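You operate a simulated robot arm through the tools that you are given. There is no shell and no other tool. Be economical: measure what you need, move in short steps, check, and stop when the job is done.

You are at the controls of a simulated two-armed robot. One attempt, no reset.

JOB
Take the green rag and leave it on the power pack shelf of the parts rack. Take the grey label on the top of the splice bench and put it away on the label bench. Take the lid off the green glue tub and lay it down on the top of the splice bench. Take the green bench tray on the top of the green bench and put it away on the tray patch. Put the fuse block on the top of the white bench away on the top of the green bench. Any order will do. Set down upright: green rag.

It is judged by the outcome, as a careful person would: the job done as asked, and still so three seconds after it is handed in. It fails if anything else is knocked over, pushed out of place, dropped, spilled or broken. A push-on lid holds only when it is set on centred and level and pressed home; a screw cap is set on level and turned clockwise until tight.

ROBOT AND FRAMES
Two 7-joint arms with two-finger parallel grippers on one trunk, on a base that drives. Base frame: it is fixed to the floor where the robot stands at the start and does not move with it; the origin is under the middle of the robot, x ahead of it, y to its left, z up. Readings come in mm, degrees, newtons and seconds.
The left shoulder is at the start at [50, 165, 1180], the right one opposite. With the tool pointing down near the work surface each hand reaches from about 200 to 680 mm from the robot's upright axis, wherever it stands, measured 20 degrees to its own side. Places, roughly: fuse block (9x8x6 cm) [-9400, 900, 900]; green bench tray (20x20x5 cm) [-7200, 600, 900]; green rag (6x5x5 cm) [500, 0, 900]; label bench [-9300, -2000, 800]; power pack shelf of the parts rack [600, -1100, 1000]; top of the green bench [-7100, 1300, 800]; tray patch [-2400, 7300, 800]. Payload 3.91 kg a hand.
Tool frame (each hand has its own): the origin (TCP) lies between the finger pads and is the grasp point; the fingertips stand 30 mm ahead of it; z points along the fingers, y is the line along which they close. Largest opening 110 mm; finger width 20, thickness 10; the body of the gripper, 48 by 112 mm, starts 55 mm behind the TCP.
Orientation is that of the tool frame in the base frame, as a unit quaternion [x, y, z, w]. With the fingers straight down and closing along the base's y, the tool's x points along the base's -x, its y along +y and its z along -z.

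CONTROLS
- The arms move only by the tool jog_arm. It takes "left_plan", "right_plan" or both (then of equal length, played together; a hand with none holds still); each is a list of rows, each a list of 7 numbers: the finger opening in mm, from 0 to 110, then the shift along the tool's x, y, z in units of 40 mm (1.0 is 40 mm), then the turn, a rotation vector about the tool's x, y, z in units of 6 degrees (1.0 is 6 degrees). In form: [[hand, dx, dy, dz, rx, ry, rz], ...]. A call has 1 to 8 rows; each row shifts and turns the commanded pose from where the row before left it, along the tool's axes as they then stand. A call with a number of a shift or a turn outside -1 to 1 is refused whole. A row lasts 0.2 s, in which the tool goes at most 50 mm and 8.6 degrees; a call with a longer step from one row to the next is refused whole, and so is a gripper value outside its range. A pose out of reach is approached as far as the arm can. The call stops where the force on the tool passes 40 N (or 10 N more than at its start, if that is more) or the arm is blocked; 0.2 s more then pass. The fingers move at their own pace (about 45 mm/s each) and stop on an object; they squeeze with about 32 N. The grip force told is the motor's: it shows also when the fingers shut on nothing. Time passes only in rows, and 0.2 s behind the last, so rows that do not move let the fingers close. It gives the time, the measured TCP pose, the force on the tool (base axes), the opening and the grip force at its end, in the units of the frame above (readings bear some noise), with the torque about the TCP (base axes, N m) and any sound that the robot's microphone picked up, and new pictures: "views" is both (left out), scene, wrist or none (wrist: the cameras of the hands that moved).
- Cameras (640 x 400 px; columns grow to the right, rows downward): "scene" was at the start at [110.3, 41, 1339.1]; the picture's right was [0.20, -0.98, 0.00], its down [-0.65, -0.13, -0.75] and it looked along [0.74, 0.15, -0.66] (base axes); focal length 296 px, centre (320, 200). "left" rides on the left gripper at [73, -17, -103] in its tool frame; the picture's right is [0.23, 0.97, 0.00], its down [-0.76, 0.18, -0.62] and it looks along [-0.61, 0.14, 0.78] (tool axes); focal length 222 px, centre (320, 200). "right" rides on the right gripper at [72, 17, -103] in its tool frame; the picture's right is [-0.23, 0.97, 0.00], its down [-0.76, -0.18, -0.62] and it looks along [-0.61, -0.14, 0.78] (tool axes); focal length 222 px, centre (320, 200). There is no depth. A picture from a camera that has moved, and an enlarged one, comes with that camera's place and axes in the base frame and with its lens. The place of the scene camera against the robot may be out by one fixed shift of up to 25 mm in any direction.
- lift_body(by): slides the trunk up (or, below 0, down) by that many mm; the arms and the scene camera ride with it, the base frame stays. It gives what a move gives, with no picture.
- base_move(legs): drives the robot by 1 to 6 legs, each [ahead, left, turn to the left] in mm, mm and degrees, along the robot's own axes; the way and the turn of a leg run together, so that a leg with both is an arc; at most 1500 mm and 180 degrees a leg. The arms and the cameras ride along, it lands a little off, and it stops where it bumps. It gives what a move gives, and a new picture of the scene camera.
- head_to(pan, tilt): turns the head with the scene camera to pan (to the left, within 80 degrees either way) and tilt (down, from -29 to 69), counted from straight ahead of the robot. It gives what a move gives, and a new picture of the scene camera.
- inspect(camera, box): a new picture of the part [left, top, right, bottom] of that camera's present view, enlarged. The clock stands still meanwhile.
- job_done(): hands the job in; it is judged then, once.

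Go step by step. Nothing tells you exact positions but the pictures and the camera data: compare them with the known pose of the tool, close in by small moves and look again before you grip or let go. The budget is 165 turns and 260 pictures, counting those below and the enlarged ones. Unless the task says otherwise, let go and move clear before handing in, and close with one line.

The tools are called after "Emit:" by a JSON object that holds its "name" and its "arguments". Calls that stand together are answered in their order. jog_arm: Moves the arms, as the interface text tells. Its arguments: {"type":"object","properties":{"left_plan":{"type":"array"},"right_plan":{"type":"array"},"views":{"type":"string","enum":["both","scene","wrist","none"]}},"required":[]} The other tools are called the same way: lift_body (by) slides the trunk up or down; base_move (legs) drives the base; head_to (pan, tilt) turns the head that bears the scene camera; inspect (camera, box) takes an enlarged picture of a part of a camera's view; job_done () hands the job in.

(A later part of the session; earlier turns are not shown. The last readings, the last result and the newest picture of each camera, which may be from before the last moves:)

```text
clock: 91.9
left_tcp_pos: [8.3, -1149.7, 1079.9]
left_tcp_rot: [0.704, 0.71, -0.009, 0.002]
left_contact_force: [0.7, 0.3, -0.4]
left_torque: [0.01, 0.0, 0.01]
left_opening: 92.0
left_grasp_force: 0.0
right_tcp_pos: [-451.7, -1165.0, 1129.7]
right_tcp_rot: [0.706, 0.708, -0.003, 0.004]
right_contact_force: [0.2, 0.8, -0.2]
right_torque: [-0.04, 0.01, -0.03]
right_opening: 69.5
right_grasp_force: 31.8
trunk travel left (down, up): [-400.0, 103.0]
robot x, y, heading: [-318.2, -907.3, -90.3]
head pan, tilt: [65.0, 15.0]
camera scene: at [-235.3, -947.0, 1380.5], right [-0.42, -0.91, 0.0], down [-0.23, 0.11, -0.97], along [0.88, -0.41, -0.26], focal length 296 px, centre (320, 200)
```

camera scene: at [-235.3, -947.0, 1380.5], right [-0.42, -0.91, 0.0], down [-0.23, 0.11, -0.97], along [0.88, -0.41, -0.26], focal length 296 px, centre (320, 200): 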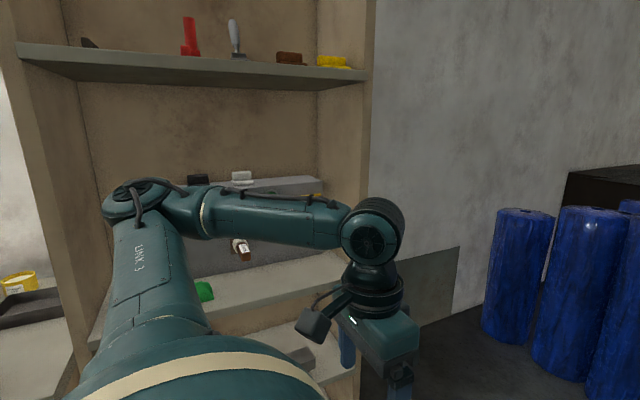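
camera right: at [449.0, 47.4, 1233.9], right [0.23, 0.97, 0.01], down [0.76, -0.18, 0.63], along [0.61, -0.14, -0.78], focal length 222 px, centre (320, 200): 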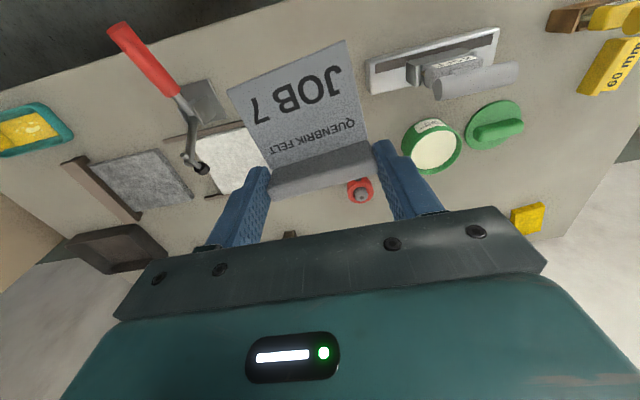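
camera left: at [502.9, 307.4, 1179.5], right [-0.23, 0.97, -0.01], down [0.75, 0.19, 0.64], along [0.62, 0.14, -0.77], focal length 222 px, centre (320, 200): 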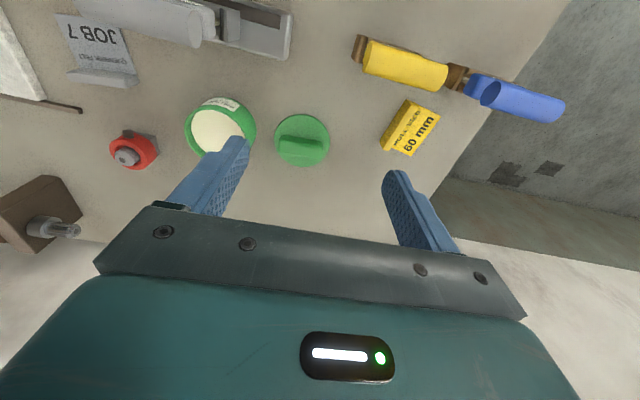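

Emit:
{"name": "base_move", "arguments": {"legs": [[0, 0, 180], [1500, 0, 0], [700, 0, 0], [1400, -300, 0], [700, 0, 0]]}}

Emit:
{"name": "head_to", "arguments": {"pan": 30, "tilt": 15}}

Emit:
{"name": "head_to", "arguments": {"pan": 80, "tilt": 15}}

```text
clock: 120.3
left_tcp_pos: [-345.5, 3649.7, 1078.4]
left_tcp_rot: [0.71, -0.704, -0.002, -0.01]
left_contact_force: [-0.1, -0.8, 0.2]
left_torque: [-0.04, 0.02, 0.0]
left_opening: 91.9
left_grasp_force: 0.0
right_tcp_pos: [114.3, 3668.2, 1127.0]
right_tcp_rot: [0.709, -0.705, -0.005, -0.003]
right_contact_force: [-0.1, 0.2, -1.6]
right_torque: [0.04, 0.0, 0.02]
right_opening: 69.2
right_grasp_force: 32.0
trunk travel left (down, up): [-400.0, 103.0]
robot x, y, heading: [-17.3, 3405.1, 90.3]
head pan, tilt: [65.0, 15.0]
camera scene: at [-104.5, 3497.3, 1380.4], right [0.42, 0.91, 0.0], down [0.24, -0.11, -0.97], along [-0.88, 0.4, -0.26], focal length 296 px, centre (320, 200)
```

scene: 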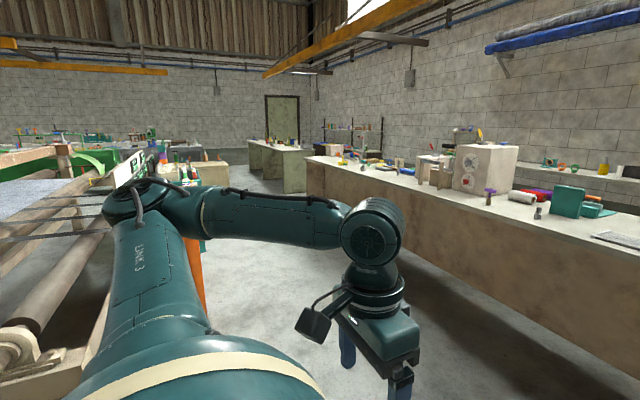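

```text
clock: 121.3
left_tcp_pos: [-346.2, 3649.9, 1078.7]
left_tcp_rot: [0.711, -0.703, -0.002, -0.009]
left_contact_force: [0.6, -1.1, 0.2]
left_torque: [-0.02, 0.0, 0.0]
left_opening: 92.2
left_grasp_force: 0.0
right_tcp_pos: [113.7, 3669.4, 1129.1]
right_tcp_rot: [0.708, -0.706, -0.005, -0.003]
right_contact_force: [0.4, -1.2, -1.2]
right_torque: [0.02, 0.01, 0.02]
right_opening: 69.4
right_grasp_force: 31.9
trunk travel left (down, up): [-400.0, 103.0]
robot x, y, heading: [-15.5, 3409.2, 90.2]
head pan, tilt: [30.0, 15.0]
camera scene: at [-67.0, 3538.7, 1380.5], right [0.86, 0.51, 0.0], down [0.13, -0.22, -0.97], along [-0.49, 0.83, -0.26], focal length 296 px, centre (320, 200)
```

scene: 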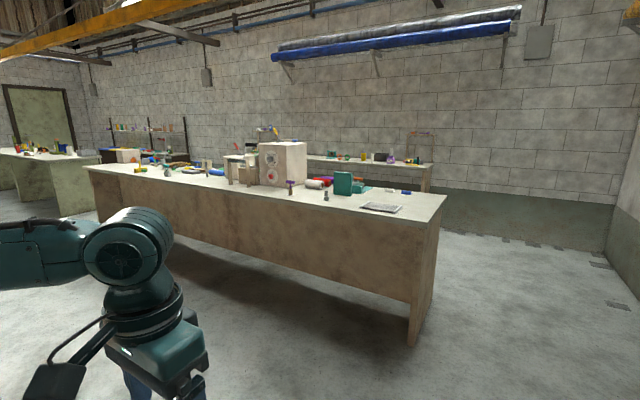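

```text
clock: 122.5
left_tcp_pos: [-345.6, 3650.2, 1079.6]
left_tcp_rot: [0.711, -0.703, -0.003, -0.01]
left_contact_force: [0.5, 0.0, 0.6]
left_torque: [0.01, 0.01, -0.01]
left_opening: 91.8
left_grasp_force: 0.0
right_tcp_pos: [113.7, 3668.0, 1129.6]
right_tcp_rot: [0.709, -0.705, -0.004, -0.002]
right_contact_force: [-0.1, -0.6, -1.5]
right_torque: [0.05, -0.03, -0.02]
right_opening: 69.1
right_grasp_force: 31.9
trunk travel left (down, up): [-400.0, 103.0]
robot x, y, heading: [-19.9, 3402.3, 90.3]
head pan, tilt: [80.0, 15.0]
camera scene: at [-111.6, 3473.8, 1380.5], right [0.17, 0.99, 0.0], down [0.26, -0.04, -0.97], along [-0.95, 0.16, -0.26], focal length 296 px, centre (320, 200)
```

scene: 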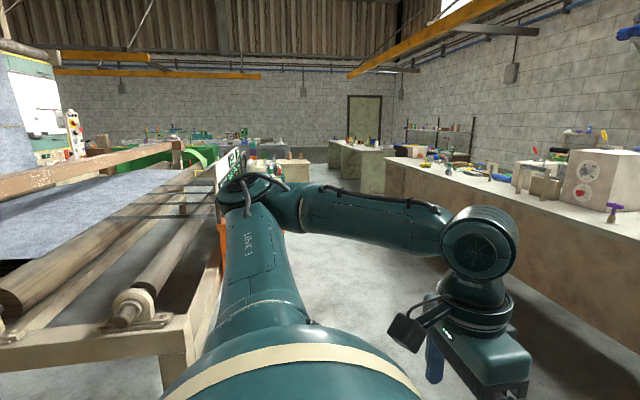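

There's a clear aisle west at y≈4300. I'll drive into it, turn west, and look along it.

Emit:
{"name": "base_move", "arguments": {"legs": [[880, 0, 0], [0, 0, 89.7]]}}

Emit:
{"name": "head_to", "arguments": {"pan": 0, "tilt": 18}}

```text
clock: 130.9
left_tcp_pos: [-271.6, 3957.0, 1078.8]
left_tcp_rot: [1.0, 0.0, -0.008, -0.006]
left_contact_force: [0.0, -0.4, -0.4]
left_torque: [-0.03, 0.05, 0.01]
left_opening: 91.9
left_grasp_force: 0.0
right_tcp_pos: [-284.8, 4416.3, 1128.1]
right_tcp_rot: [1.0, -0.003, -0.005, 0.002]
right_contact_force: [0.3, 0.1, -0.1]
right_torque: [0.02, 0.03, 0.01]
right_opening: 69.2
right_grasp_force: 32.0
trunk travel left (down, up): [-400.0, 103.0]
robot x, y, heading: [-19.7, 4278.8, 179.7]
head pan, tilt: [80.0, 15.0]
camera scene: at [-70.0, 4215.8, 1380.4], right [-0.98, 0.18, 0.0], down [0.05, 0.25, -0.97], along [-0.17, -0.95, -0.26], focal length 296 px, centre (320, 200)
```

scene: 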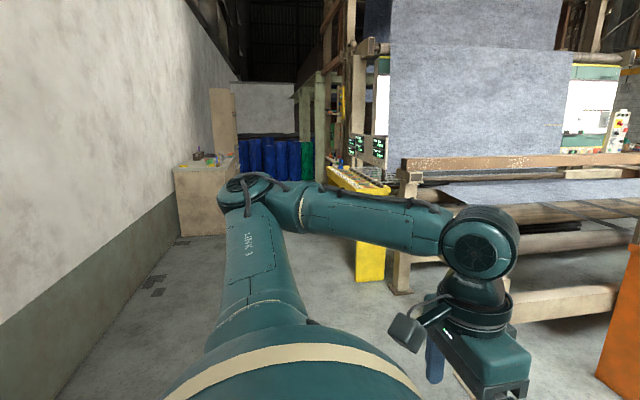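

```text
clock: 132.5
left_tcp_pos: [-272.0, 3957.3, 1079.2]
left_tcp_rot: [1.0, 0.0, -0.009, -0.005]
left_contact_force: [0.3, 0.4, 0.0]
left_torque: [0.01, 0.0, 0.04]
left_opening: 92.1
left_grasp_force: 0.0
right_tcp_pos: [-285.4, 4417.8, 1128.4]
right_tcp_rot: [1.0, -0.001, -0.006, 0.001]
right_contact_force: [0.8, 0.5, -0.6]
right_torque: [-0.06, 0.01, 0.0]
right_opening: 69.2
right_grasp_force: 32.2
trunk travel left (down, up): [-400.0, 103.0]
robot x, y, heading: [-25.1, 4284.2, 180.2]
head pan, tilt: [0.0, 18.0]
camera scene: at [-147.0, 4307.9, 1375.6], right [0.0, 1.0, 0.0], down [0.31, 0.0, -0.95], along [-0.95, 0.0, -0.31], focal length 296 px, centre (320, 200)
```

scene: 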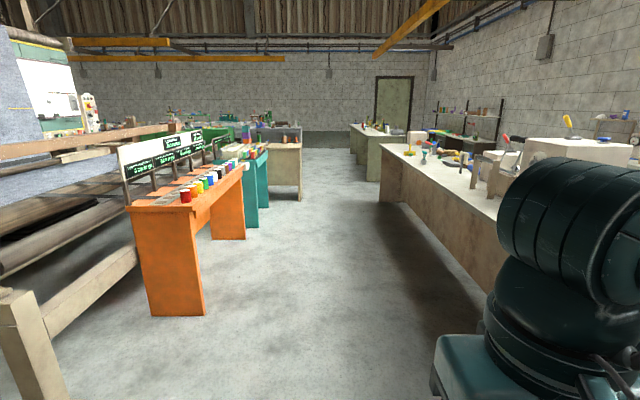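

The aisle is clear between the tan cabinet (y<4010) and benches (y>5160). I'll drive west along y≈4580.

Emit:
{"name": "base_move", "arguments": {"legs": [[1450, -300, 0], [1500, 0, 0], [1500, 0, 0], [1000, 0, 0]]}}

Emit:
{"name": "head_to", "arguments": {"pan": 50, "tilt": 18}}

Emit:
{"name": "head_to", "arguments": {"pan": 20, "tilt": 18}}

```text
clock: 158.7
left_tcp_pos: [-5728.3, 4289.3, 1079.7]
left_tcp_rot: [1.0, -0.002, -0.009, -0.006]
left_contact_force: [-0.6, 0.4, -0.7]
left_torque: [0.03, -0.01, 0.03]
left_opening: 92.0
left_grasp_force: 0.1
right_tcp_pos: [-5738.7, 4748.6, 1128.8]
right_tcp_rot: [1.0, -0.004, -0.005, 0.002]
right_contact_force: [0.5, 0.4, -1.2]
right_torque: [-0.01, 0.01, 0.02]
right_opening: 69.0
right_grasp_force: 32.2
trunk travel left (down, up): [-400.0, 103.0]
robot x, y, heading: [-5479.5, 4612.3, 179.6]
head pan, tilt: [0.0, 18.0]
camera scene: at [-5601.8, 4640.2, 1375.5], right [0.01, 1.0, 0.0], down [0.31, 0.0, -0.95], along [-0.95, 0.01, -0.31], focal length 296 px, centre (320, 200)
```

scene: 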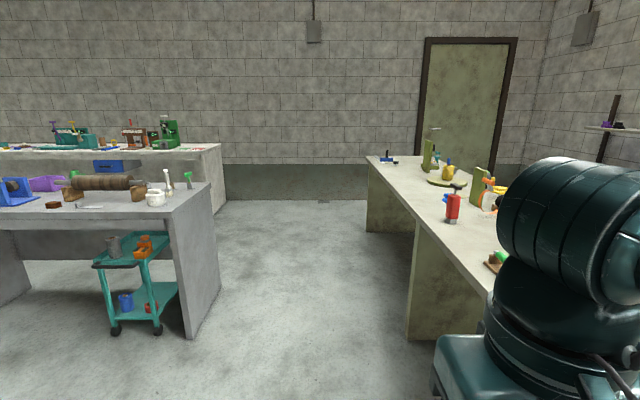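

```text
clock: 159.9
left_tcp_pos: [-5727.7, 4290.5, 1079.4]
left_tcp_rot: [1.0, -0.002, -0.009, -0.005]
left_contact_force: [0.2, 0.2, 0.1]
left_torque: [-0.01, 0.02, 0.01]
left_opening: 92.0
left_grasp_force: 0.0
right_tcp_pos: [-5738.0, 4750.6, 1129.1]
right_tcp_rot: [1.0, -0.005, -0.005, 0.002]
right_contact_force: [0.1, -0.5, -0.5]
right_torque: [0.01, 0.02, 0.01]
right_opening: 69.0
right_grasp_force: 32.4
trunk travel left (down, up): [-400.0, 103.0]
robot x, y, heading: [-5480.2, 4615.4, 179.5]
head pan, tilt: [50.0, 18.0]
camera scene: at [-5568.8, 4568.5, 1375.6], right [-0.76, 0.65, 0.0], down [0.2, 0.24, -0.95], along [-0.62, -0.72, -0.31], focal length 296 px, centre (320, 200)
```

scene: 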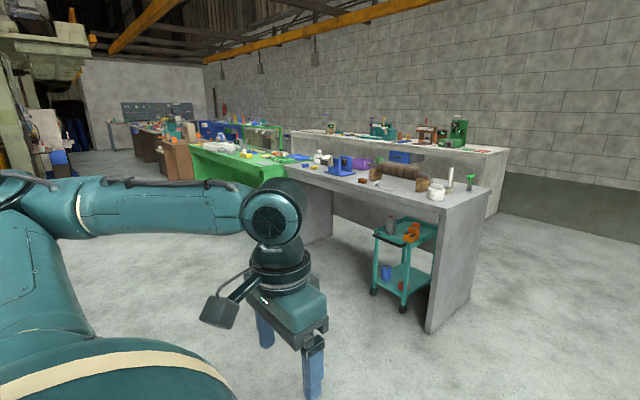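

```text
clock: 160.8
left_tcp_pos: [-5728.9, 4289.9, 1079.0]
left_tcp_rot: [1.0, -0.002, -0.009, -0.006]
left_contact_force: [-0.1, -0.4, 0.3]
left_torque: [0.02, 0.0, -0.03]
left_opening: 92.1
left_grasp_force: 0.1
right_tcp_pos: [-5738.3, 4750.2, 1129.1]
right_tcp_rot: [1.0, -0.004, -0.005, 0.002]
right_contact_force: [-0.5, -0.6, -0.9]
right_torque: [-0.03, 0.01, 0.01]
right_opening: 69.1
right_grasp_force: 31.6
trunk travel left (down, up): [-400.0, 103.0]
robot x, y, heading: [-5479.1, 4616.4, 179.6]
head pan, tilt: [20.0, 18.0]
camera scene: at [-5596.1, 4608.2, 1375.6], right [-0.34, 0.94, 0.0], down [0.29, 0.1, -0.95], along [-0.9, -0.32, -0.31], focal length 296 px, centre (320, 200)
```

scene: 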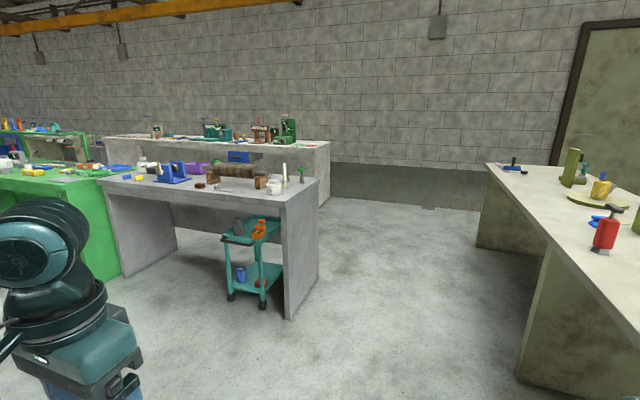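

The benches lie in two rows; the west aisle runs between x≈-7650 and x≈-9200. I'll go around the grey bench and look south along it.

Emit:
{"name": "base_move", "arguments": {"legs": [[1500, 0, 0], [1420, 0, 0], [0, 0, 90.4]]}}

Emit:
{"name": "head_to", "arguments": {"pan": 0, "tilt": 18}}

```text
clock: 178.9
left_tcp_pos: [-8091.2, 4380.3, 1079.3]
left_tcp_rot: [0.706, 0.708, -0.01, 0.002]
left_contact_force: [-0.5, -0.4, -0.4]
left_torque: [0.02, 0.01, 0.05]
left_opening: 92.1
left_grasp_force: 0.1
right_tcp_pos: [-8552.8, 4366.6, 1128.9]
right_tcp_rot: [0.707, 0.707, -0.003, 0.004]
right_contact_force: [-0.7, 0.0, -1.1]
right_torque: [-0.04, 0.02, 0.0]
right_opening: 69.2
right_grasp_force: 31.8
trunk travel left (down, up): [-400.0, 103.0]
robot x, y, heading: [-8417.0, 4631.9, -89.9]
head pan, tilt: [20.0, 18.0]
camera scene: at [-8388.1, 4536.4, 1375.6], right [-0.94, -0.34, 0.0], down [-0.11, 0.29, -0.95], along [0.33, -0.89, -0.31], focal length 296 px, centre (320, 200)
```

scene: 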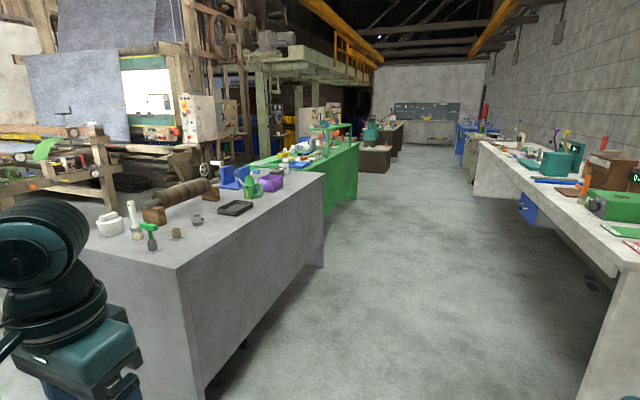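

```text
clock: 179.7
left_tcp_pos: [-8092.3, 4380.3, 1079.6]
left_tcp_rot: [0.706, 0.708, -0.009, 0.003]
left_contact_force: [1.2, -0.3, -0.5]
left_torque: [-0.03, -0.02, 0.03]
left_opening: 91.8
left_grasp_force: 0.0
right_tcp_pos: [-8551.4, 4366.2, 1128.8]
right_tcp_rot: [0.707, 0.707, -0.003, 0.005]
right_contact_force: [-0.7, -0.2, -1.0]
right_torque: [-0.04, 0.0, -0.01]
right_opening: 69.0
right_grasp_force: 32.3
trunk travel left (down, up): [-400.0, 103.0]
robot x, y, heading: [-8419.8, 4628.7, -89.9]
head pan, tilt: [0.0, 18.0]
camera scene: at [-8419.9, 4530.7, 1375.6], right [-1.0, 0.0, 0.0], down [0.0, 0.31, -0.95], along [0.0, -0.95, -0.31], focal length 296 px, centre (320, 200)
```

scene: 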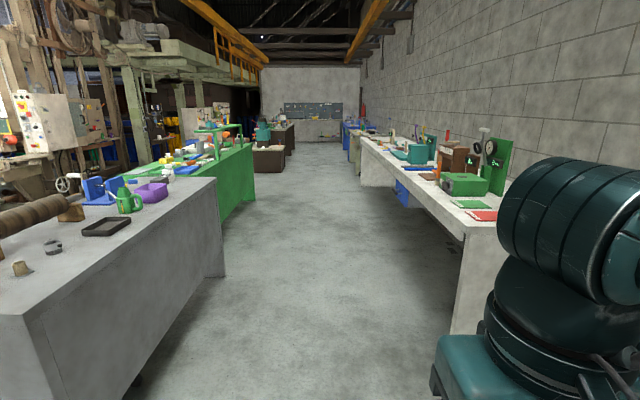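

Aisle is clear. Driving south to y≈-1400.

Emit:
{"name": "base_move", "arguments": {"legs": [[1500, 0, 0], [1500, 0, 0], [1500, 0, 0], [1500, 0, 0]]}}

Emit:
{"name": "head_to", "arguments": {"pan": -50, "tilt": 25}}

Emit:
{"name": "head_to", "arguments": {"pan": -15, "tilt": 25}}

```text
clock: 208.4
left_tcp_pos: [-8089.1, -1651.3, 1079.6]
left_tcp_rot: [0.706, 0.708, -0.01, 0.003]
left_contact_force: [0.1, -0.7, 0.4]
left_torque: [0.01, 0.03, -0.01]
left_opening: 92.1
left_grasp_force: 0.0
right_tcp_pos: [-8548.1, -1665.5, 1129.7]
right_tcp_rot: [0.707, 0.707, -0.002, 0.005]
right_contact_force: [-0.4, 0.7, -0.4]
right_torque: [-0.05, -0.01, 0.0]
right_opening: 69.1
right_grasp_force: 31.7
trunk travel left (down, up): [-400.0, 103.0]
robot x, y, heading: [-8416.5, -1400.5, -90.1]
head pan, tilt: [0.0, 18.0]
camera scene: at [-8416.4, -1500.9, 1375.5], right [-1.0, 0.0, 0.0], down [0.0, 0.31, -0.95], along [0.0, -0.95, -0.31], focal length 296 px, centre (320, 200)
```

scene: 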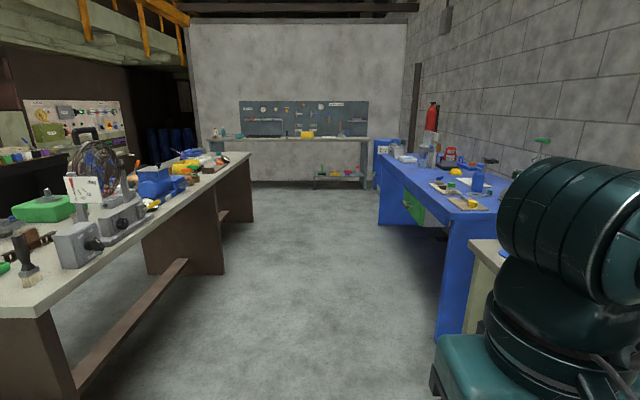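

```text
clock: 209.5
left_tcp_pos: [-8089.3, -1651.5, 1078.7]
left_tcp_rot: [0.705, 0.709, -0.01, 0.003]
left_contact_force: [0.3, 0.2, 0.4]
left_torque: [0.01, 0.02, 0.0]
left_opening: 92.0
left_grasp_force: 0.0
right_tcp_pos: [-8547.4, -1664.0, 1129.2]
right_tcp_rot: [0.708, 0.706, -0.002, 0.005]
right_contact_force: [-0.3, 0.5, -0.5]
right_torque: [0.0, -0.02, -0.01]
right_opening: 68.9
right_grasp_force: 32.6
trunk travel left (down, up): [-400.0, 103.0]
robot x, y, heading: [-8417.2, -1404.7, -90.0]
head pan, tilt: [-50.0, 25.0]
camera scene: at [-8487.0, -1466.7, 1364.2], right [-0.64, 0.77, 0.0], down [0.32, 0.27, -0.91], along [-0.69, -0.58, -0.42], focal length 296 px, centre (320, 200)
```

scene: 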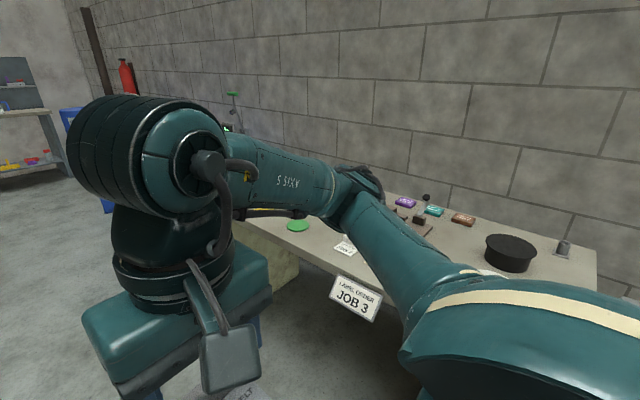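

```text
clock: 210.6
left_tcp_pos: [-8088.5, -1652.0, 1078.0]
left_tcp_rot: [0.706, 0.708, -0.01, 0.003]
left_contact_force: [0.8, -0.8, -0.7]
left_torque: [0.0, 0.04, -0.01]
left_opening: 92.0
left_grasp_force: 0.1
right_tcp_pos: [-8547.4, -1665.1, 1128.1]
right_tcp_rot: [0.708, 0.707, -0.003, 0.005]
right_contact_force: [0.8, -0.5, -0.5]
right_torque: [-0.02, 0.0, 0.01]
right_opening: 69.0
right_grasp_force: 32.5
trunk travel left (down, up): [-400.0, 103.0]
robot x, y, heading: [-8416.4, -1400.6, -90.1]
head pan, tilt: [-15.0, 25.0]
camera scene: at [-8440.4, -1496.4, 1364.2], right [-0.97, 0.26, 0.0], down [0.11, 0.41, -0.91], along [-0.24, -0.88, -0.42], focal length 296 px, centre (320, 200)
```

scene: 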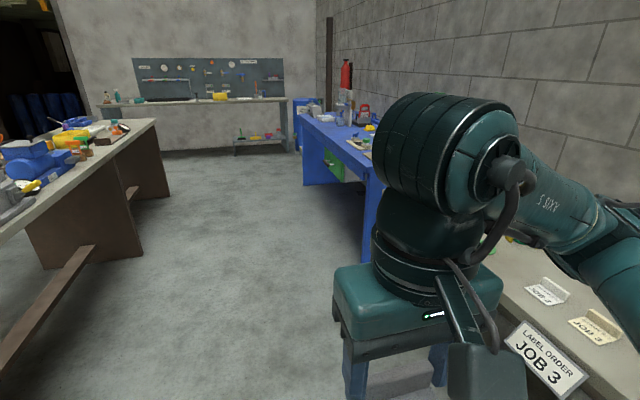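

The label bench is on my right. I'll turn to face it.

Emit:
{"name": "base_move", "arguments": {"legs": [[500, 0, 0], [0, 0, -90]]}}

Emit:
{"name": "head_to", "arguments": {"pan": 5, "tilt": 35}}

```text
clock: 217.3
left_tcp_pos: [-8660.9, -2235.9, 1078.9]
left_tcp_rot: [1.0, 0.002, -0.009, -0.005]
left_contact_force: [0.4, 0.8, 0.4]
left_torque: [-0.03, 0.0, -0.01]
left_opening: 92.0
left_grasp_force: 0.0
right_tcp_pos: [-8676.2, -1776.8, 1128.3]
right_tcp_rot: [1.0, 0.0, -0.005, 0.002]
right_contact_force: [0.7, 0.3, -1.3]
right_torque: [-0.04, 0.02, -0.01]
right_opening: 69.0
right_grasp_force: 31.4
trunk travel left (down, up): [-400.0, 103.0]
robot x, y, heading: [-8411.4, -1909.1, -179.8]
head pan, tilt: [-15.0, 25.0]
camera scene: at [-8533.4, -1861.1, 1364.2], right [0.26, 0.97, 0.0], down [0.41, -0.11, -0.91], along [-0.88, 0.23, -0.42], focal length 296 px, centre (320, 200)
```

scene: 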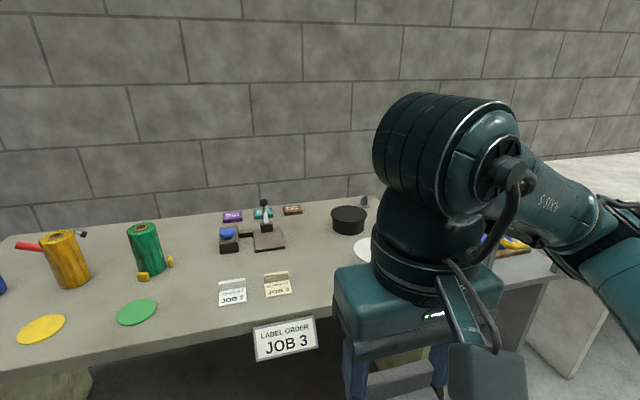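

```text
clock: 218.2
left_tcp_pos: [-8661.8, -2236.0, 1078.2]
left_tcp_rot: [1.0, 0.003, -0.009, -0.005]
left_contact_force: [0.2, 0.2, 0.6]
left_torque: [-0.02, 0.0, 0.0]
left_opening: 92.2
left_grasp_force: 0.1
right_tcp_pos: [-8676.1, -1776.5, 1128.4]
right_tcp_rot: [1.0, 0.0, -0.005, 0.002]
right_contact_force: [-0.4, -0.4, -0.1]
right_torque: [0.01, 0.01, -0.03]
right_opening: 69.2
right_grasp_force: 32.4
trunk travel left (down, up): [-400.0, 103.0]
robot x, y, heading: [-8416.3, -1905.4, -179.7]
head pan, tilt: [5.0, 35.0]
camera scene: at [-8532.0, -1892.6, 1348.5], right [-0.09, 1.0, 0.0], down [0.57, 0.05, -0.82], along [-0.82, -0.07, -0.57], focal length 296 px, centre (320, 200)
```

scene: 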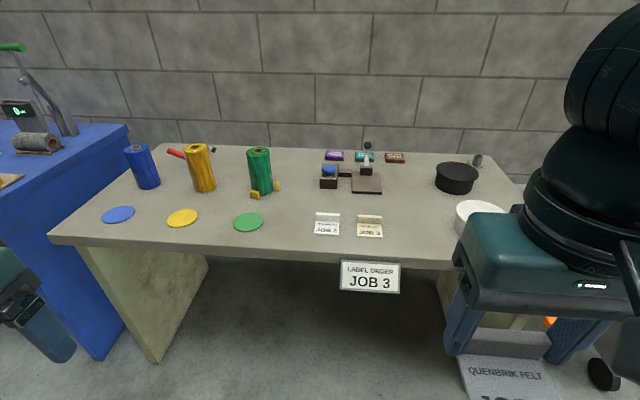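

The label bench has free space right of the two small labels, near [-9167, -1668]. I'll drive 220 mm closer.

Emit:
{"name": "base_move", "arguments": {"legs": [[220, 0, -0.2]]}}

Emit:
{"name": "jog_arm", "arguments": {"right_plan": [[40, -0.9, -0.35, 0, 0, 0, 0], [40, -0.9, -0.35, 0.1, 0, 0, 0], [40, -0.9, -0.35, 0.2, 0, 0, 0], [40, -0.9, -0.35, 0.2, 0, 0, 0], [40, -0.9, -0.35, 0.3, 0, 0, 0], [40, -0.9, -0.35, 0.3, 0, 0, 0], [40, -0.9, -0.35, 0.3, 0, 0, 0]]}}

```text
clock: 219.9
left_tcp_pos: [-8882.5, -2235.6, 1079.4]
left_tcp_rot: [1.0, 0.001, -0.008, -0.004]
left_contact_force: [1.1, -0.7, -0.5]
left_torque: [0.01, -0.03, -0.03]
left_opening: 91.7
left_grasp_force: 0.0
right_tcp_pos: [-8895.7, -1775.2, 1128.9]
right_tcp_rot: [1.0, -0.001, -0.004, 0.001]
right_contact_force: [-0.8, 0.2, -0.2]
right_torque: [0.0, 0.0, 0.01]
right_opening: 69.4
right_grasp_force: 31.9
trunk travel left (down, up): [-400.0, 103.0]
robot x, y, heading: [-8632.9, -1909.9, 180.0]
head pan, tilt: [5.0, 35.0]
camera scene: at [-8752.0, -1892.5, 1348.4], right [-0.09, 1.0, 0.0], down [0.57, 0.05, -0.82], along [-0.82, -0.07, -0.57], focal length 296 px, centre (320, 200)
```

scene: 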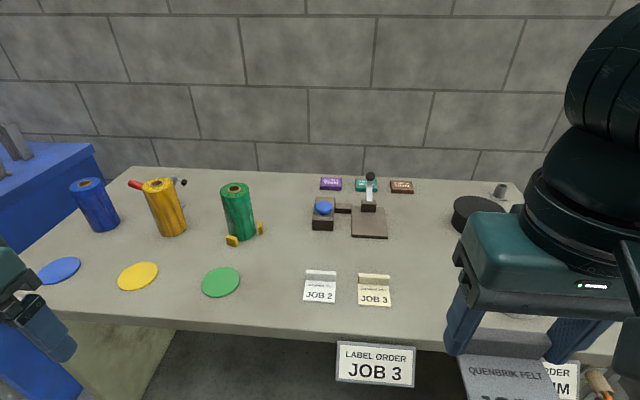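

```text
clock: 221.5
left_tcp_pos: [-8882.0, -2235.7, 1079.4]
left_tcp_rot: [1.0, 0.001, -0.009, -0.004]
left_contact_force: [0.5, -0.3, -0.2]
left_torque: [-0.01, -0.05, 0.02]
left_opening: 91.9
left_grasp_force: 0.0
right_tcp_pos: [-9147.8, -1676.5, 1073.9]
right_tcp_rot: [1.0, 0.0, -0.005, 0.0]
right_contact_force: [-0.2, 0.3, -1.0]
right_torque: [0.04, -0.03, 0.0]
right_opening: 69.3
right_grasp_force: 31.9
trunk travel left (down, up): [-400.0, 103.0]
robot x, y, heading: [-8633.5, -1908.5, 180.1]
head pan, tilt: [5.0, 35.0]
camera scene: at [-8751.7, -1892.5, 1348.4], right [-0.09, 1.0, 0.0], down [0.57, 0.05, -0.82], along [-0.82, -0.07, -0.57], focal length 296 px, centre (320, 200)
camera right: at [-9074.2, -1693.2, 1177.2], right [-0.23, -0.97, 0.0], down [-0.76, 0.18, 0.63], along [-0.61, 0.14, -0.78], focal length 222 px, centre (320, 200)
```

scene: 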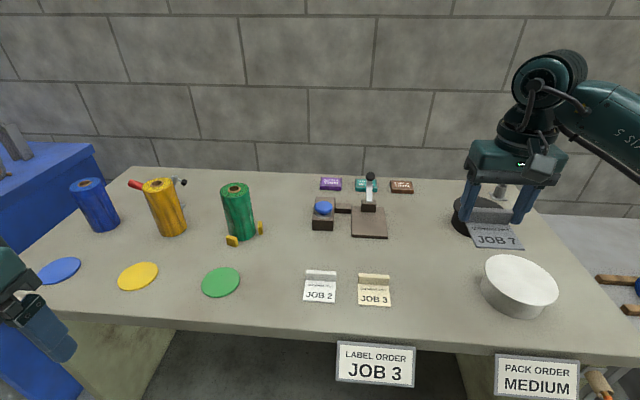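
right: 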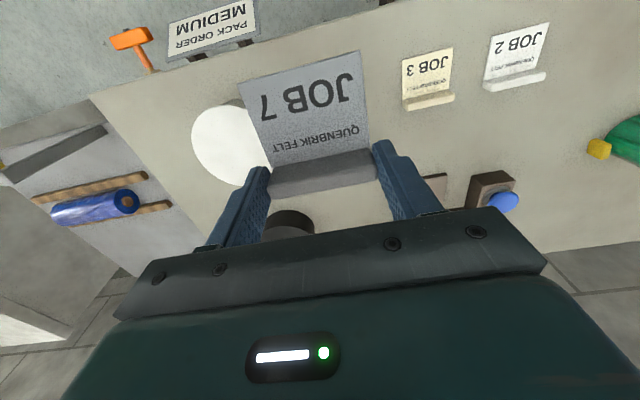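

I'll move a little deeper and lower towards the bench between the dish and the small labels.

Emit:
{"name": "jog_arm", "arguments": {"right_plan": [[40, -0.65, 0.15, 0, 0, 0, 0], [40, -0.65, 0.15, 0.3, 0, 0, 0], [40, 0, 0, 0.9, 0, 0, 0], [40, 0, 0, 0.9, 0, 0, 0], [40, 0, 0, 0.9, 0, 0, 0]]}}

```text
clock: 222.7
left_tcp_pos: [-8881.9, -2235.4, 1080.1]
left_tcp_rot: [1.0, 0.0, -0.008, -0.005]
left_contact_force: [0.1, 0.0, 0.8]
left_torque: [-0.01, 0.0, 0.0]
left_opening: 92.0
left_grasp_force: 0.1
right_tcp_pos: [-9200.0, -1689.8, 956.1]
right_tcp_rot: [1.0, -0.001, -0.005, 0.001]
right_contact_force: [-0.1, 0.1, -0.3]
right_torque: [0.0, 0.03, 0.0]
right_opening: 69.2
right_grasp_force: 32.0
trunk travel left (down, up): [-400.0, 103.0]
robot x, y, heading: [-8632.7, -1909.6, 179.8]
head pan, tilt: [5.0, 35.0]
camera scene: at [-8751.5, -1892.3, 1348.5], right [-0.09, 1.0, 0.0], down [0.57, 0.05, -0.82], along [-0.82, -0.07, -0.57], focal length 296 px, centre (320, 200)
camera right: at [-9126.7, -1705.6, 1058.8], right [-0.23, -0.97, 0.01], down [-0.75, 0.18, 0.63], along [-0.61, 0.14, -0.78], focal length 222 px, centre (320, 200)
```

scene: 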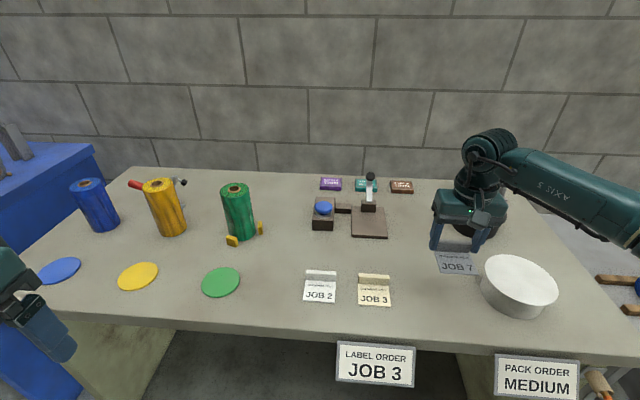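
right: 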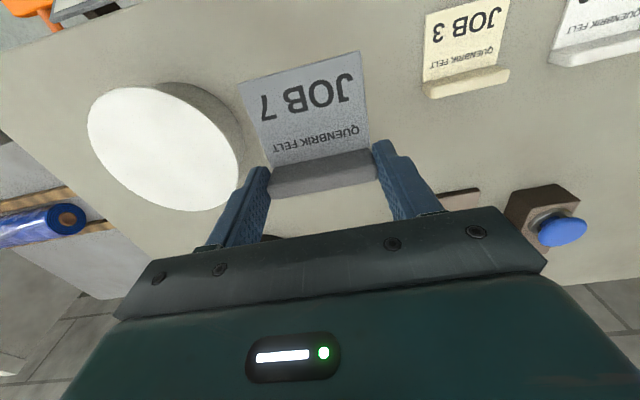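

I'll shift 15 mm away from the dish and lower further.

Emit:
{"name": "jog_arm", "arguments": {"right_plan": [[40, 0, 0.35, 0, 0, 0, 0], [40, 0, 0, 0.7, 0, 0, 0], [40, 0, 0, 0.5, 0, 0, 0], [40, 0, 0, 0.2, 0, 0, 0], [40, 0, 0, 0.12, 0, 0, 0]]}}

```text
clock: 223.9
left_tcp_pos: [-8881.6, -2235.0, 1080.1]
left_tcp_rot: [1.0, 0.001, -0.008, -0.006]
left_contact_force: [0.6, -0.2, -0.7]
left_torque: [0.03, -0.01, -0.01]
left_opening: 92.1
left_grasp_force: 0.0
right_tcp_pos: [-9201.0, -1704.2, 894.2]
right_tcp_rot: [1.0, -0.001, -0.006, 0.001]
right_contact_force: [0.8, 0.6, -0.1]
right_torque: [-0.01, 0.02, -0.01]
right_opening: 69.3
right_grasp_force: 32.0
trunk travel left (down, up): [-400.0, 103.0]
robot x, y, heading: [-8631.1, -1907.0, 180.0]
head pan, tilt: [5.0, 35.0]
camera scene: at [-8751.3, -1892.5, 1348.4], right [-0.09, 1.0, 0.0], down [0.57, 0.05, -0.82], along [-0.82, -0.07, -0.57], focal length 296 px, centre (320, 200)
camera right: at [-9127.4, -1720.0, 997.6], right [-0.23, -0.97, 0.01], down [-0.75, 0.18, 0.63], along [-0.61, 0.14, -0.78], focal length 222 px, centre (320, 200)
```

scene: 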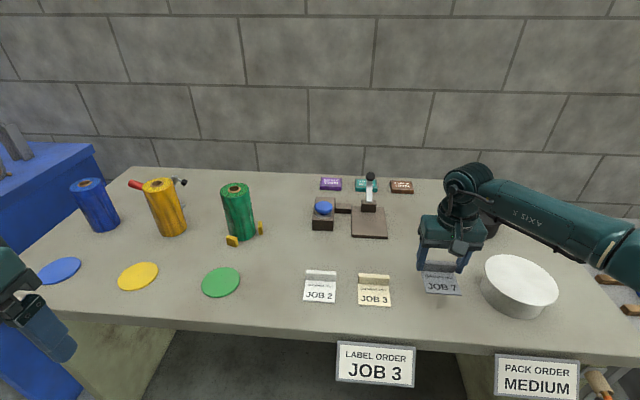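
right: 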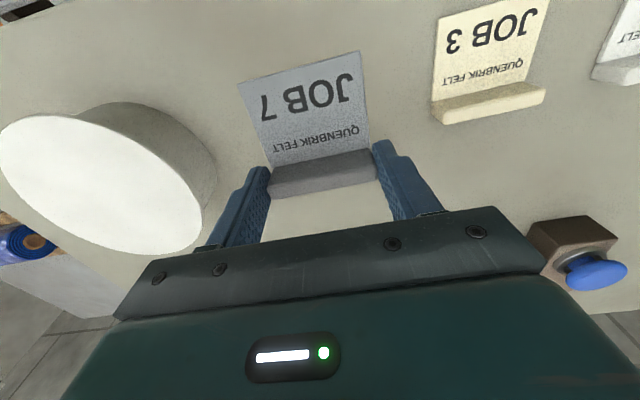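

Close to the surface now. Small steps down until contact.

Emit:
{"name": "jog_arm", "arguments": {"right_plan": [[40, 0, 0, 0.06, 0, 0, 0], [40, 0, 0, 0.06, 0, 0, 0], [40, 0, 0, 0.06, 0, 0, 0], [40, 0, 0, 0.06, 0, 0, 0], [40, 0, 0, 0.06, 0, 0, 0]], "views": "none"}}

```text
clock: 225.1
left_tcp_pos: [-8881.6, -2236.0, 1079.2]
left_tcp_rot: [1.0, 0.001, -0.009, -0.005]
left_contact_force: [0.0, -0.4, 0.2]
left_torque: [-0.01, -0.01, 0.02]
left_opening: 92.0
left_grasp_force: 0.0
right_tcp_pos: [-9200.4, -1702.8, 883.8]
right_tcp_rot: [1.0, -0.001, -0.004, 0.002]
right_contact_force: [0.6, 0.7, -1.6]
right_torque: [0.01, 0.0, 0.0]
right_opening: 69.0
right_grasp_force: 31.8
trunk travel left (down, up): [-400.0, 103.0]
robot x, y, heading: [-8634.8, -1906.8, 180.1]
head pan, tilt: [5.0, 35.0]
```

Emit:
{"name": "jog_arm", "arguments": {"right_plan": [[40, 0, 0, 0.06, 0, 0, 0], [40, 0, 0, 0.06, 0, 0, 0], [40, 0, 0, 0.06, 0, 0, 0], [40, 0, 0, 0.06, 0, 0, 0], [40, 0, 0, 0.06, 0, 0, 0], [40, 0, 0, 0.06, 0, 0, 0], [40, 0, 0, 0.06, 0, 0, 0]], "views": "wrist"}}

```text
clock: 226.7
left_tcp_pos: [-8881.4, -2235.3, 1079.6]
left_tcp_rot: [1.0, 0.0, -0.009, -0.005]
left_contact_force: [-0.2, 0.0, 1.0]
left_torque: [0.01, -0.02, 0.0]
left_opening: 92.1
left_grasp_force: 0.1
right_tcp_pos: [-9201.1, -1703.6, 865.9]
right_tcp_rot: [1.0, -0.001, -0.006, 0.001]
right_contact_force: [0.1, 0.0, -1.1]
right_torque: [0.0, 0.03, -0.03]
right_opening: 69.1
right_grasp_force: 31.9
trunk travel left (down, up): [-400.0, 103.0]
robot x, y, heading: [-8630.5, -1909.0, 180.0]
head pan, tilt: [5.0, 35.0]
camera right: at [-9127.3, -1720.8, 968.8], right [-0.23, -0.97, 0.01], down [-0.76, 0.18, 0.63], along [-0.61, 0.14, -0.78], focal length 222 px, centre (320, 200)
```

right: 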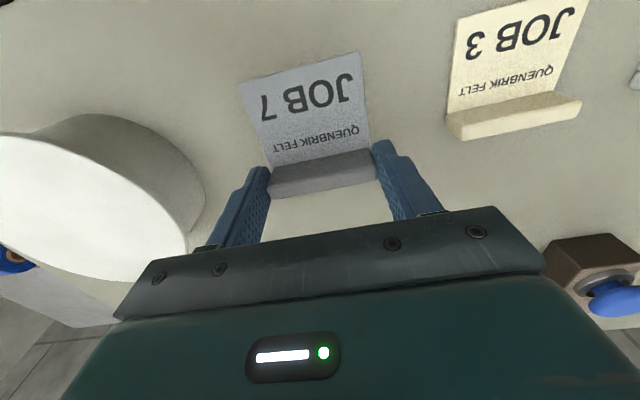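

Emit:
{"name": "jog_arm", "arguments": {"right_plan": [[40, 0, 0, 0.08, 0, 0, 0], [40, 0, 0, 0.08, 0, 0, 0], [40, 0, 0, 0.08, 0, 0, 0], [40, 0, 0, 0.08, 0, 0, 0], [40, 0, 0, 0.08, 0, 0, 0], [40, 0, 0, 0.08, 0, 0, 0], [40, 0, 0, 0.08, 0, 0, 0], [40, 0, 0, 0.08, 0, 0, 0]], "views": "wrist"}}

```text
clock: 228.5
left_tcp_pos: [-8881.9, -2236.3, 1079.9]
left_tcp_rot: [1.0, 0.002, -0.009, -0.006]
left_contact_force: [-0.1, 0.1, 0.6]
left_torque: [-0.03, 0.01, 0.03]
left_opening: 92.1
left_grasp_force: 0.0
right_tcp_pos: [-9201.1, -1703.5, 840.2]
right_tcp_rot: [1.0, -0.001, -0.005, 0.002]
right_contact_force: [0.5, -1.3, -0.5]
right_torque: [0.01, 0.02, -0.01]
right_opening: 69.1
right_grasp_force: 32.7
trunk travel left (down, up): [-400.0, 103.0]
robot x, y, heading: [-8631.1, -1909.6, 180.2]
head pan, tilt: [5.0, 35.0]
camera right: at [-9127.7, -1720.5, 943.1], right [-0.23, -0.97, 0.0], down [-0.76, 0.18, 0.63], along [-0.61, 0.14, -0.78], focal length 222 px, centre (320, 200)
```

right: 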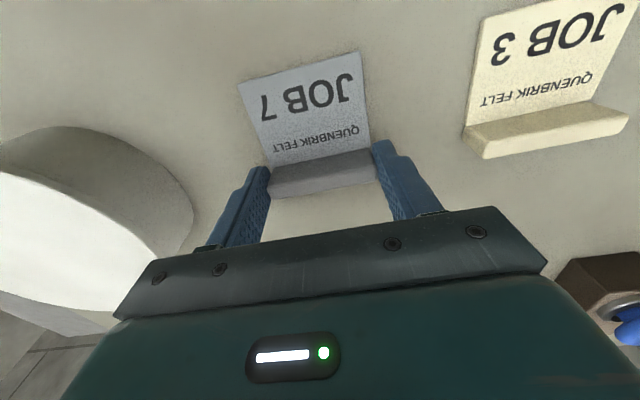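

Emit:
{"name": "jog_arm", "arguments": {"right_plan": [[40, 0, 0, 0.06, 0, 0, 0], [40, 0, 0, 0.06, 0, 0, 0], [40, 0, 0, 0.06, 0, 0, 0], [40, 0, 0, 0.06, 0, 0, 0], [40, 0, 0, 0.06, 0, 0, 0], [40, 0, 0, 0.06, 0, 0, 0]], "views": "wrist"}}

```text
clock: 229.8
left_tcp_pos: [-8880.2, -2235.3, 1079.0]
left_tcp_rot: [1.0, 0.001, -0.009, -0.006]
left_contact_force: [-0.8, 0.2, 0.7]
left_torque: [-0.02, -0.03, 0.01]
left_opening: 91.9
left_grasp_force: 0.0
right_tcp_pos: [-9205.0, -1703.9, 835.0]
right_tcp_rot: [1.0, -0.002, -0.011, 0.003]
right_contact_force: [2.9, 0.4, 16.1]
right_torque: [0.62, -0.06, -0.14]
right_opening: 69.5
right_grasp_force: 31.9
trunk travel left (down, up): [-400.0, 103.0]
robot x, y, heading: [-8635.4, -1910.2, 179.9]
head pan, tilt: [5.0, 35.0]
stopped in row 6 (right hand): the force on the tool passed its limit (the readings are from after the stop); the commanded pose is now the measured one
camera right: at [-9129.9, -1720.9, 936.3], right [-0.23, -0.97, 0.01], down [-0.75, 0.18, 0.64], along [-0.62, 0.14, -0.77], focal length 222 px, centre (320, 200)
```

right: 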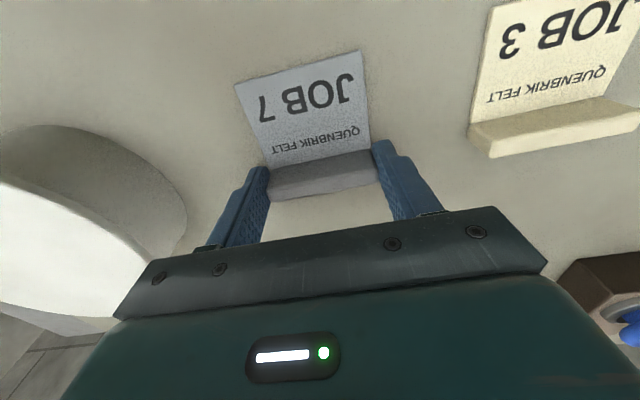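

On the surface (z≈800). Release and lift away.

Emit:
{"name": "jog_arm", "arguments": {"right_plan": [[80, 0, 0, 0, 0, 0, 0], [84, 0, 0, 0, 0, 0, 0], [84, 0, 0, 0, 0, 0, 0], [84, 0, 0, -0.5, 0, 0, 0], [84, 0, 0, -1, 0, 0, 0], [84, 0, 0, -1, 0, 0, 0], [84, 0, 0, -1, 0, 0, 0], [84, 0, 0, -1, 0, 0, 0]]}}

Emit:
{"name": "jog_arm", "arguments": {"right_plan": [[84, 0.2, 0, -1, 0, 0, 0], [84, 0.5, 0.3, -1, 0, 0, 0], [84, 1, 0.3, -0.5, 0, 0, 0], [84, 1, 0.3, 0, 0, 0, 0], [84, 1, 0.3, 0, 0, 0, 0], [84, 1, 0.3, 0, 0, 0, 0], [84, 1, 0.3, 0, 0, 0, 0]], "views": "none"}}

```text
clock: 231.7
left_tcp_pos: [-8880.6, -2234.9, 1078.2]
left_tcp_rot: [1.0, 0.001, -0.009, -0.005]
left_contact_force: [-0.8, 0.7, -0.1]
left_torque: [0.03, 0.0, 0.01]
left_opening: 92.1
left_grasp_force: 0.1
right_tcp_pos: [-9200.2, -1703.1, 1011.8]
right_tcp_rot: [1.0, -0.001, -0.009, 0.001]
right_contact_force: [-0.4, 0.2, 0.3]
right_torque: [-0.02, -0.02, 0.01]
right_opening: 84.2
right_grasp_force: 0.1
trunk travel left (down, up): [-400.0, 103.0]
robot x, y, heading: [-8632.3, -1910.0, 180.0]
head pan, tilt: [5.0, 35.0]
camera scene: at [-8750.9, -1892.7, 1348.5], right [-0.09, 1.0, 0.0], down [0.57, 0.05, -0.82], along [-0.82, -0.07, -0.57], focal length 296 px, centre (320, 200)
camera right: at [-9125.6, -1719.2, 1114.2], right [-0.23, -0.97, 0.01], down [-0.75, 0.18, 0.64], along [-0.62, 0.14, -0.77], focal length 222 px, centre (320, 200)
```

scene: 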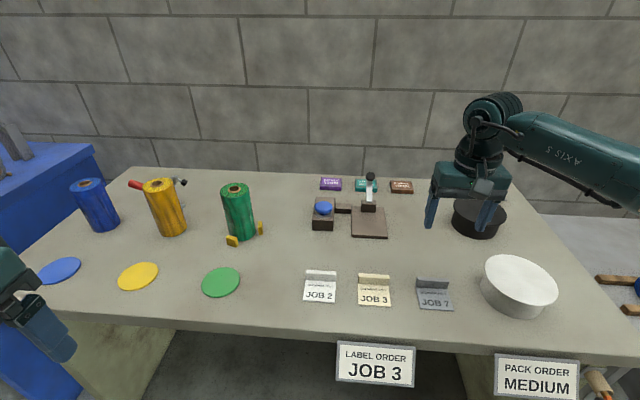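
right: 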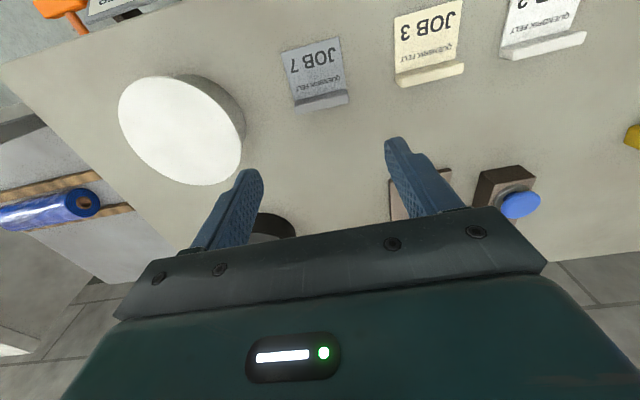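

```text
clock: 233.2
left_tcp_pos: [-8881.6, -2235.4, 1079.7]
left_tcp_rot: [1.0, 0.001, -0.009, -0.005]
left_contact_force: [-1.0, 0.0, -0.2]
left_torque: [-0.02, 0.05, -0.02]
left_opening: 92.1
left_grasp_force: 0.0
right_tcp_pos: [-8970.4, -1775.8, 1108.1]
right_tcp_rot: [1.0, -0.002, -0.009, 0.002]
right_contact_force: [0.5, -1.1, -0.4]
right_torque: [-0.04, -0.01, -0.03]
right_opening: 83.8
right_grasp_force: 0.2
trunk travel left (down, up): [-400.0, 103.0]
robot x, y, heading: [-8632.8, -1906.5, 180.1]
head pan, tilt: [5.0, 35.0]
```

Label is in place. Next the fuse block on the white bench: back off and sidestep north.

Emit:
{"name": "base_move", "arguments": {"legs": [[-220, 0, 0], [0, -1500, 0], [0, -1100, 0]]}}

Emit:
{"name": "head_to", "arguments": {"pan": 0, "tilt": 30}}

```text
clock: 247.2
left_tcp_pos: [-8662.8, 369.6, 1079.6]
left_tcp_rot: [1.0, 0.002, -0.008, -0.006]
left_contact_force: [-0.4, -0.9, -0.5]
left_torque: [0.03, 0.0, -0.03]
left_opening: 92.2
left_grasp_force: 0.1
right_tcp_pos: [-8753.0, 829.0, 1107.5]
right_tcp_rot: [1.0, 0.001, -0.009, 0.003]
right_contact_force: [-0.1, 1.0, -0.1]
right_torque: [-0.01, 0.0, 0.01]
right_opening: 84.1
right_grasp_force: 0.0
trunk travel left (down, up): [-400.0, 103.0]
robot x, y, heading: [-8412.7, 694.2, -179.9]
head pan, tilt: [5.0, 35.0]
camera scene: at [-8533.1, 713.3, 1348.5], right [-0.09, 1.0, 0.0], down [0.57, 0.05, -0.82], along [-0.82, -0.07, -0.57], focal length 296 px, centre (320, 200)
```

scene: 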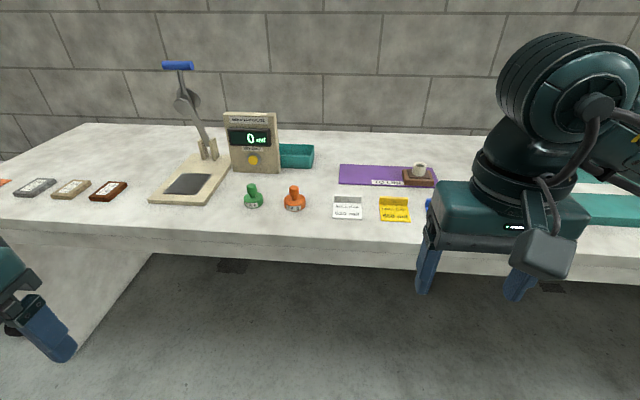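

```text
clock: 247.9
left_tcp_pos: [-8662.2, 369.2, 1078.7]
left_tcp_rot: [1.0, 0.003, -0.009, -0.005]
left_contact_force: [0.1, -1.0, -0.4]
left_torque: [0.0, -0.03, -0.01]
left_opening: 91.9
left_grasp_force: 0.1
right_tcp_pos: [-8753.5, 828.3, 1108.1]
right_tcp_rot: [1.0, 0.0, -0.008, 0.002]
right_contact_force: [0.1, 0.7, 0.9]
right_torque: [0.0, 0.01, -0.01]
right_opening: 83.8
right_grasp_force: 0.1
trunk travel left (down, up): [-400.0, 103.0]
robot x, y, heading: [-8414.6, 698.5, -179.8]
head pan, tilt: [0.0, 30.0]
camera scene: at [-8535.8, 720.7, 1356.2], right [0.0, 1.0, 0.0], down [0.5, 0.0, -0.87], along [-0.87, 0.0, -0.5], focal length 296 px, centre (320, 200)
```

scene: 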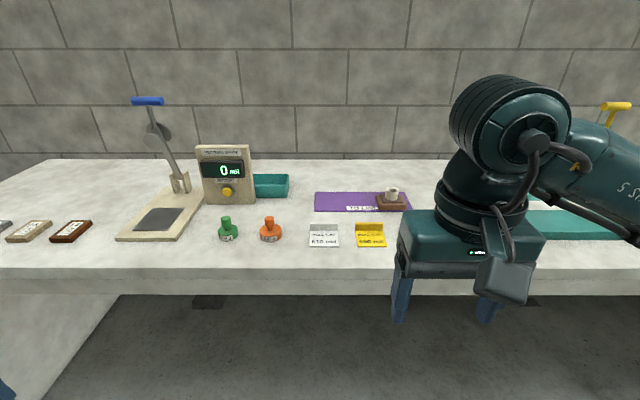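

Emit:
{"name": "inspect", "arguments": {"camera": "scene", "box": [290, 160, 450, 260]}}

```text
4.00 times, centred on (370, 210) of scene
camera zoom: at [-8535.8, 720.7, 1356.2], right [0.0, 1.0, 0.0], down [0.5, 0.0, -0.87], along [-0.87, 0.0, -0.5], focal length 1183 px, centre (120, 160)
```

zoom: 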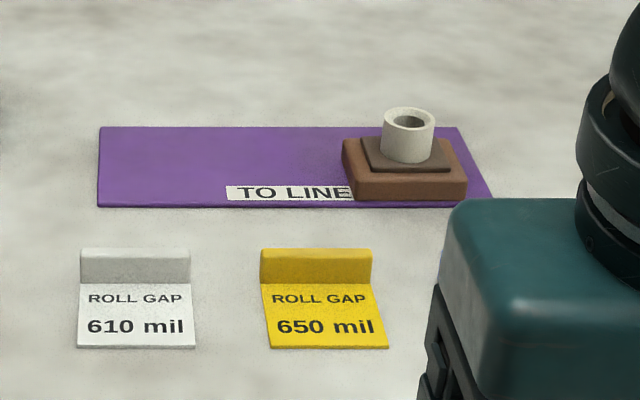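

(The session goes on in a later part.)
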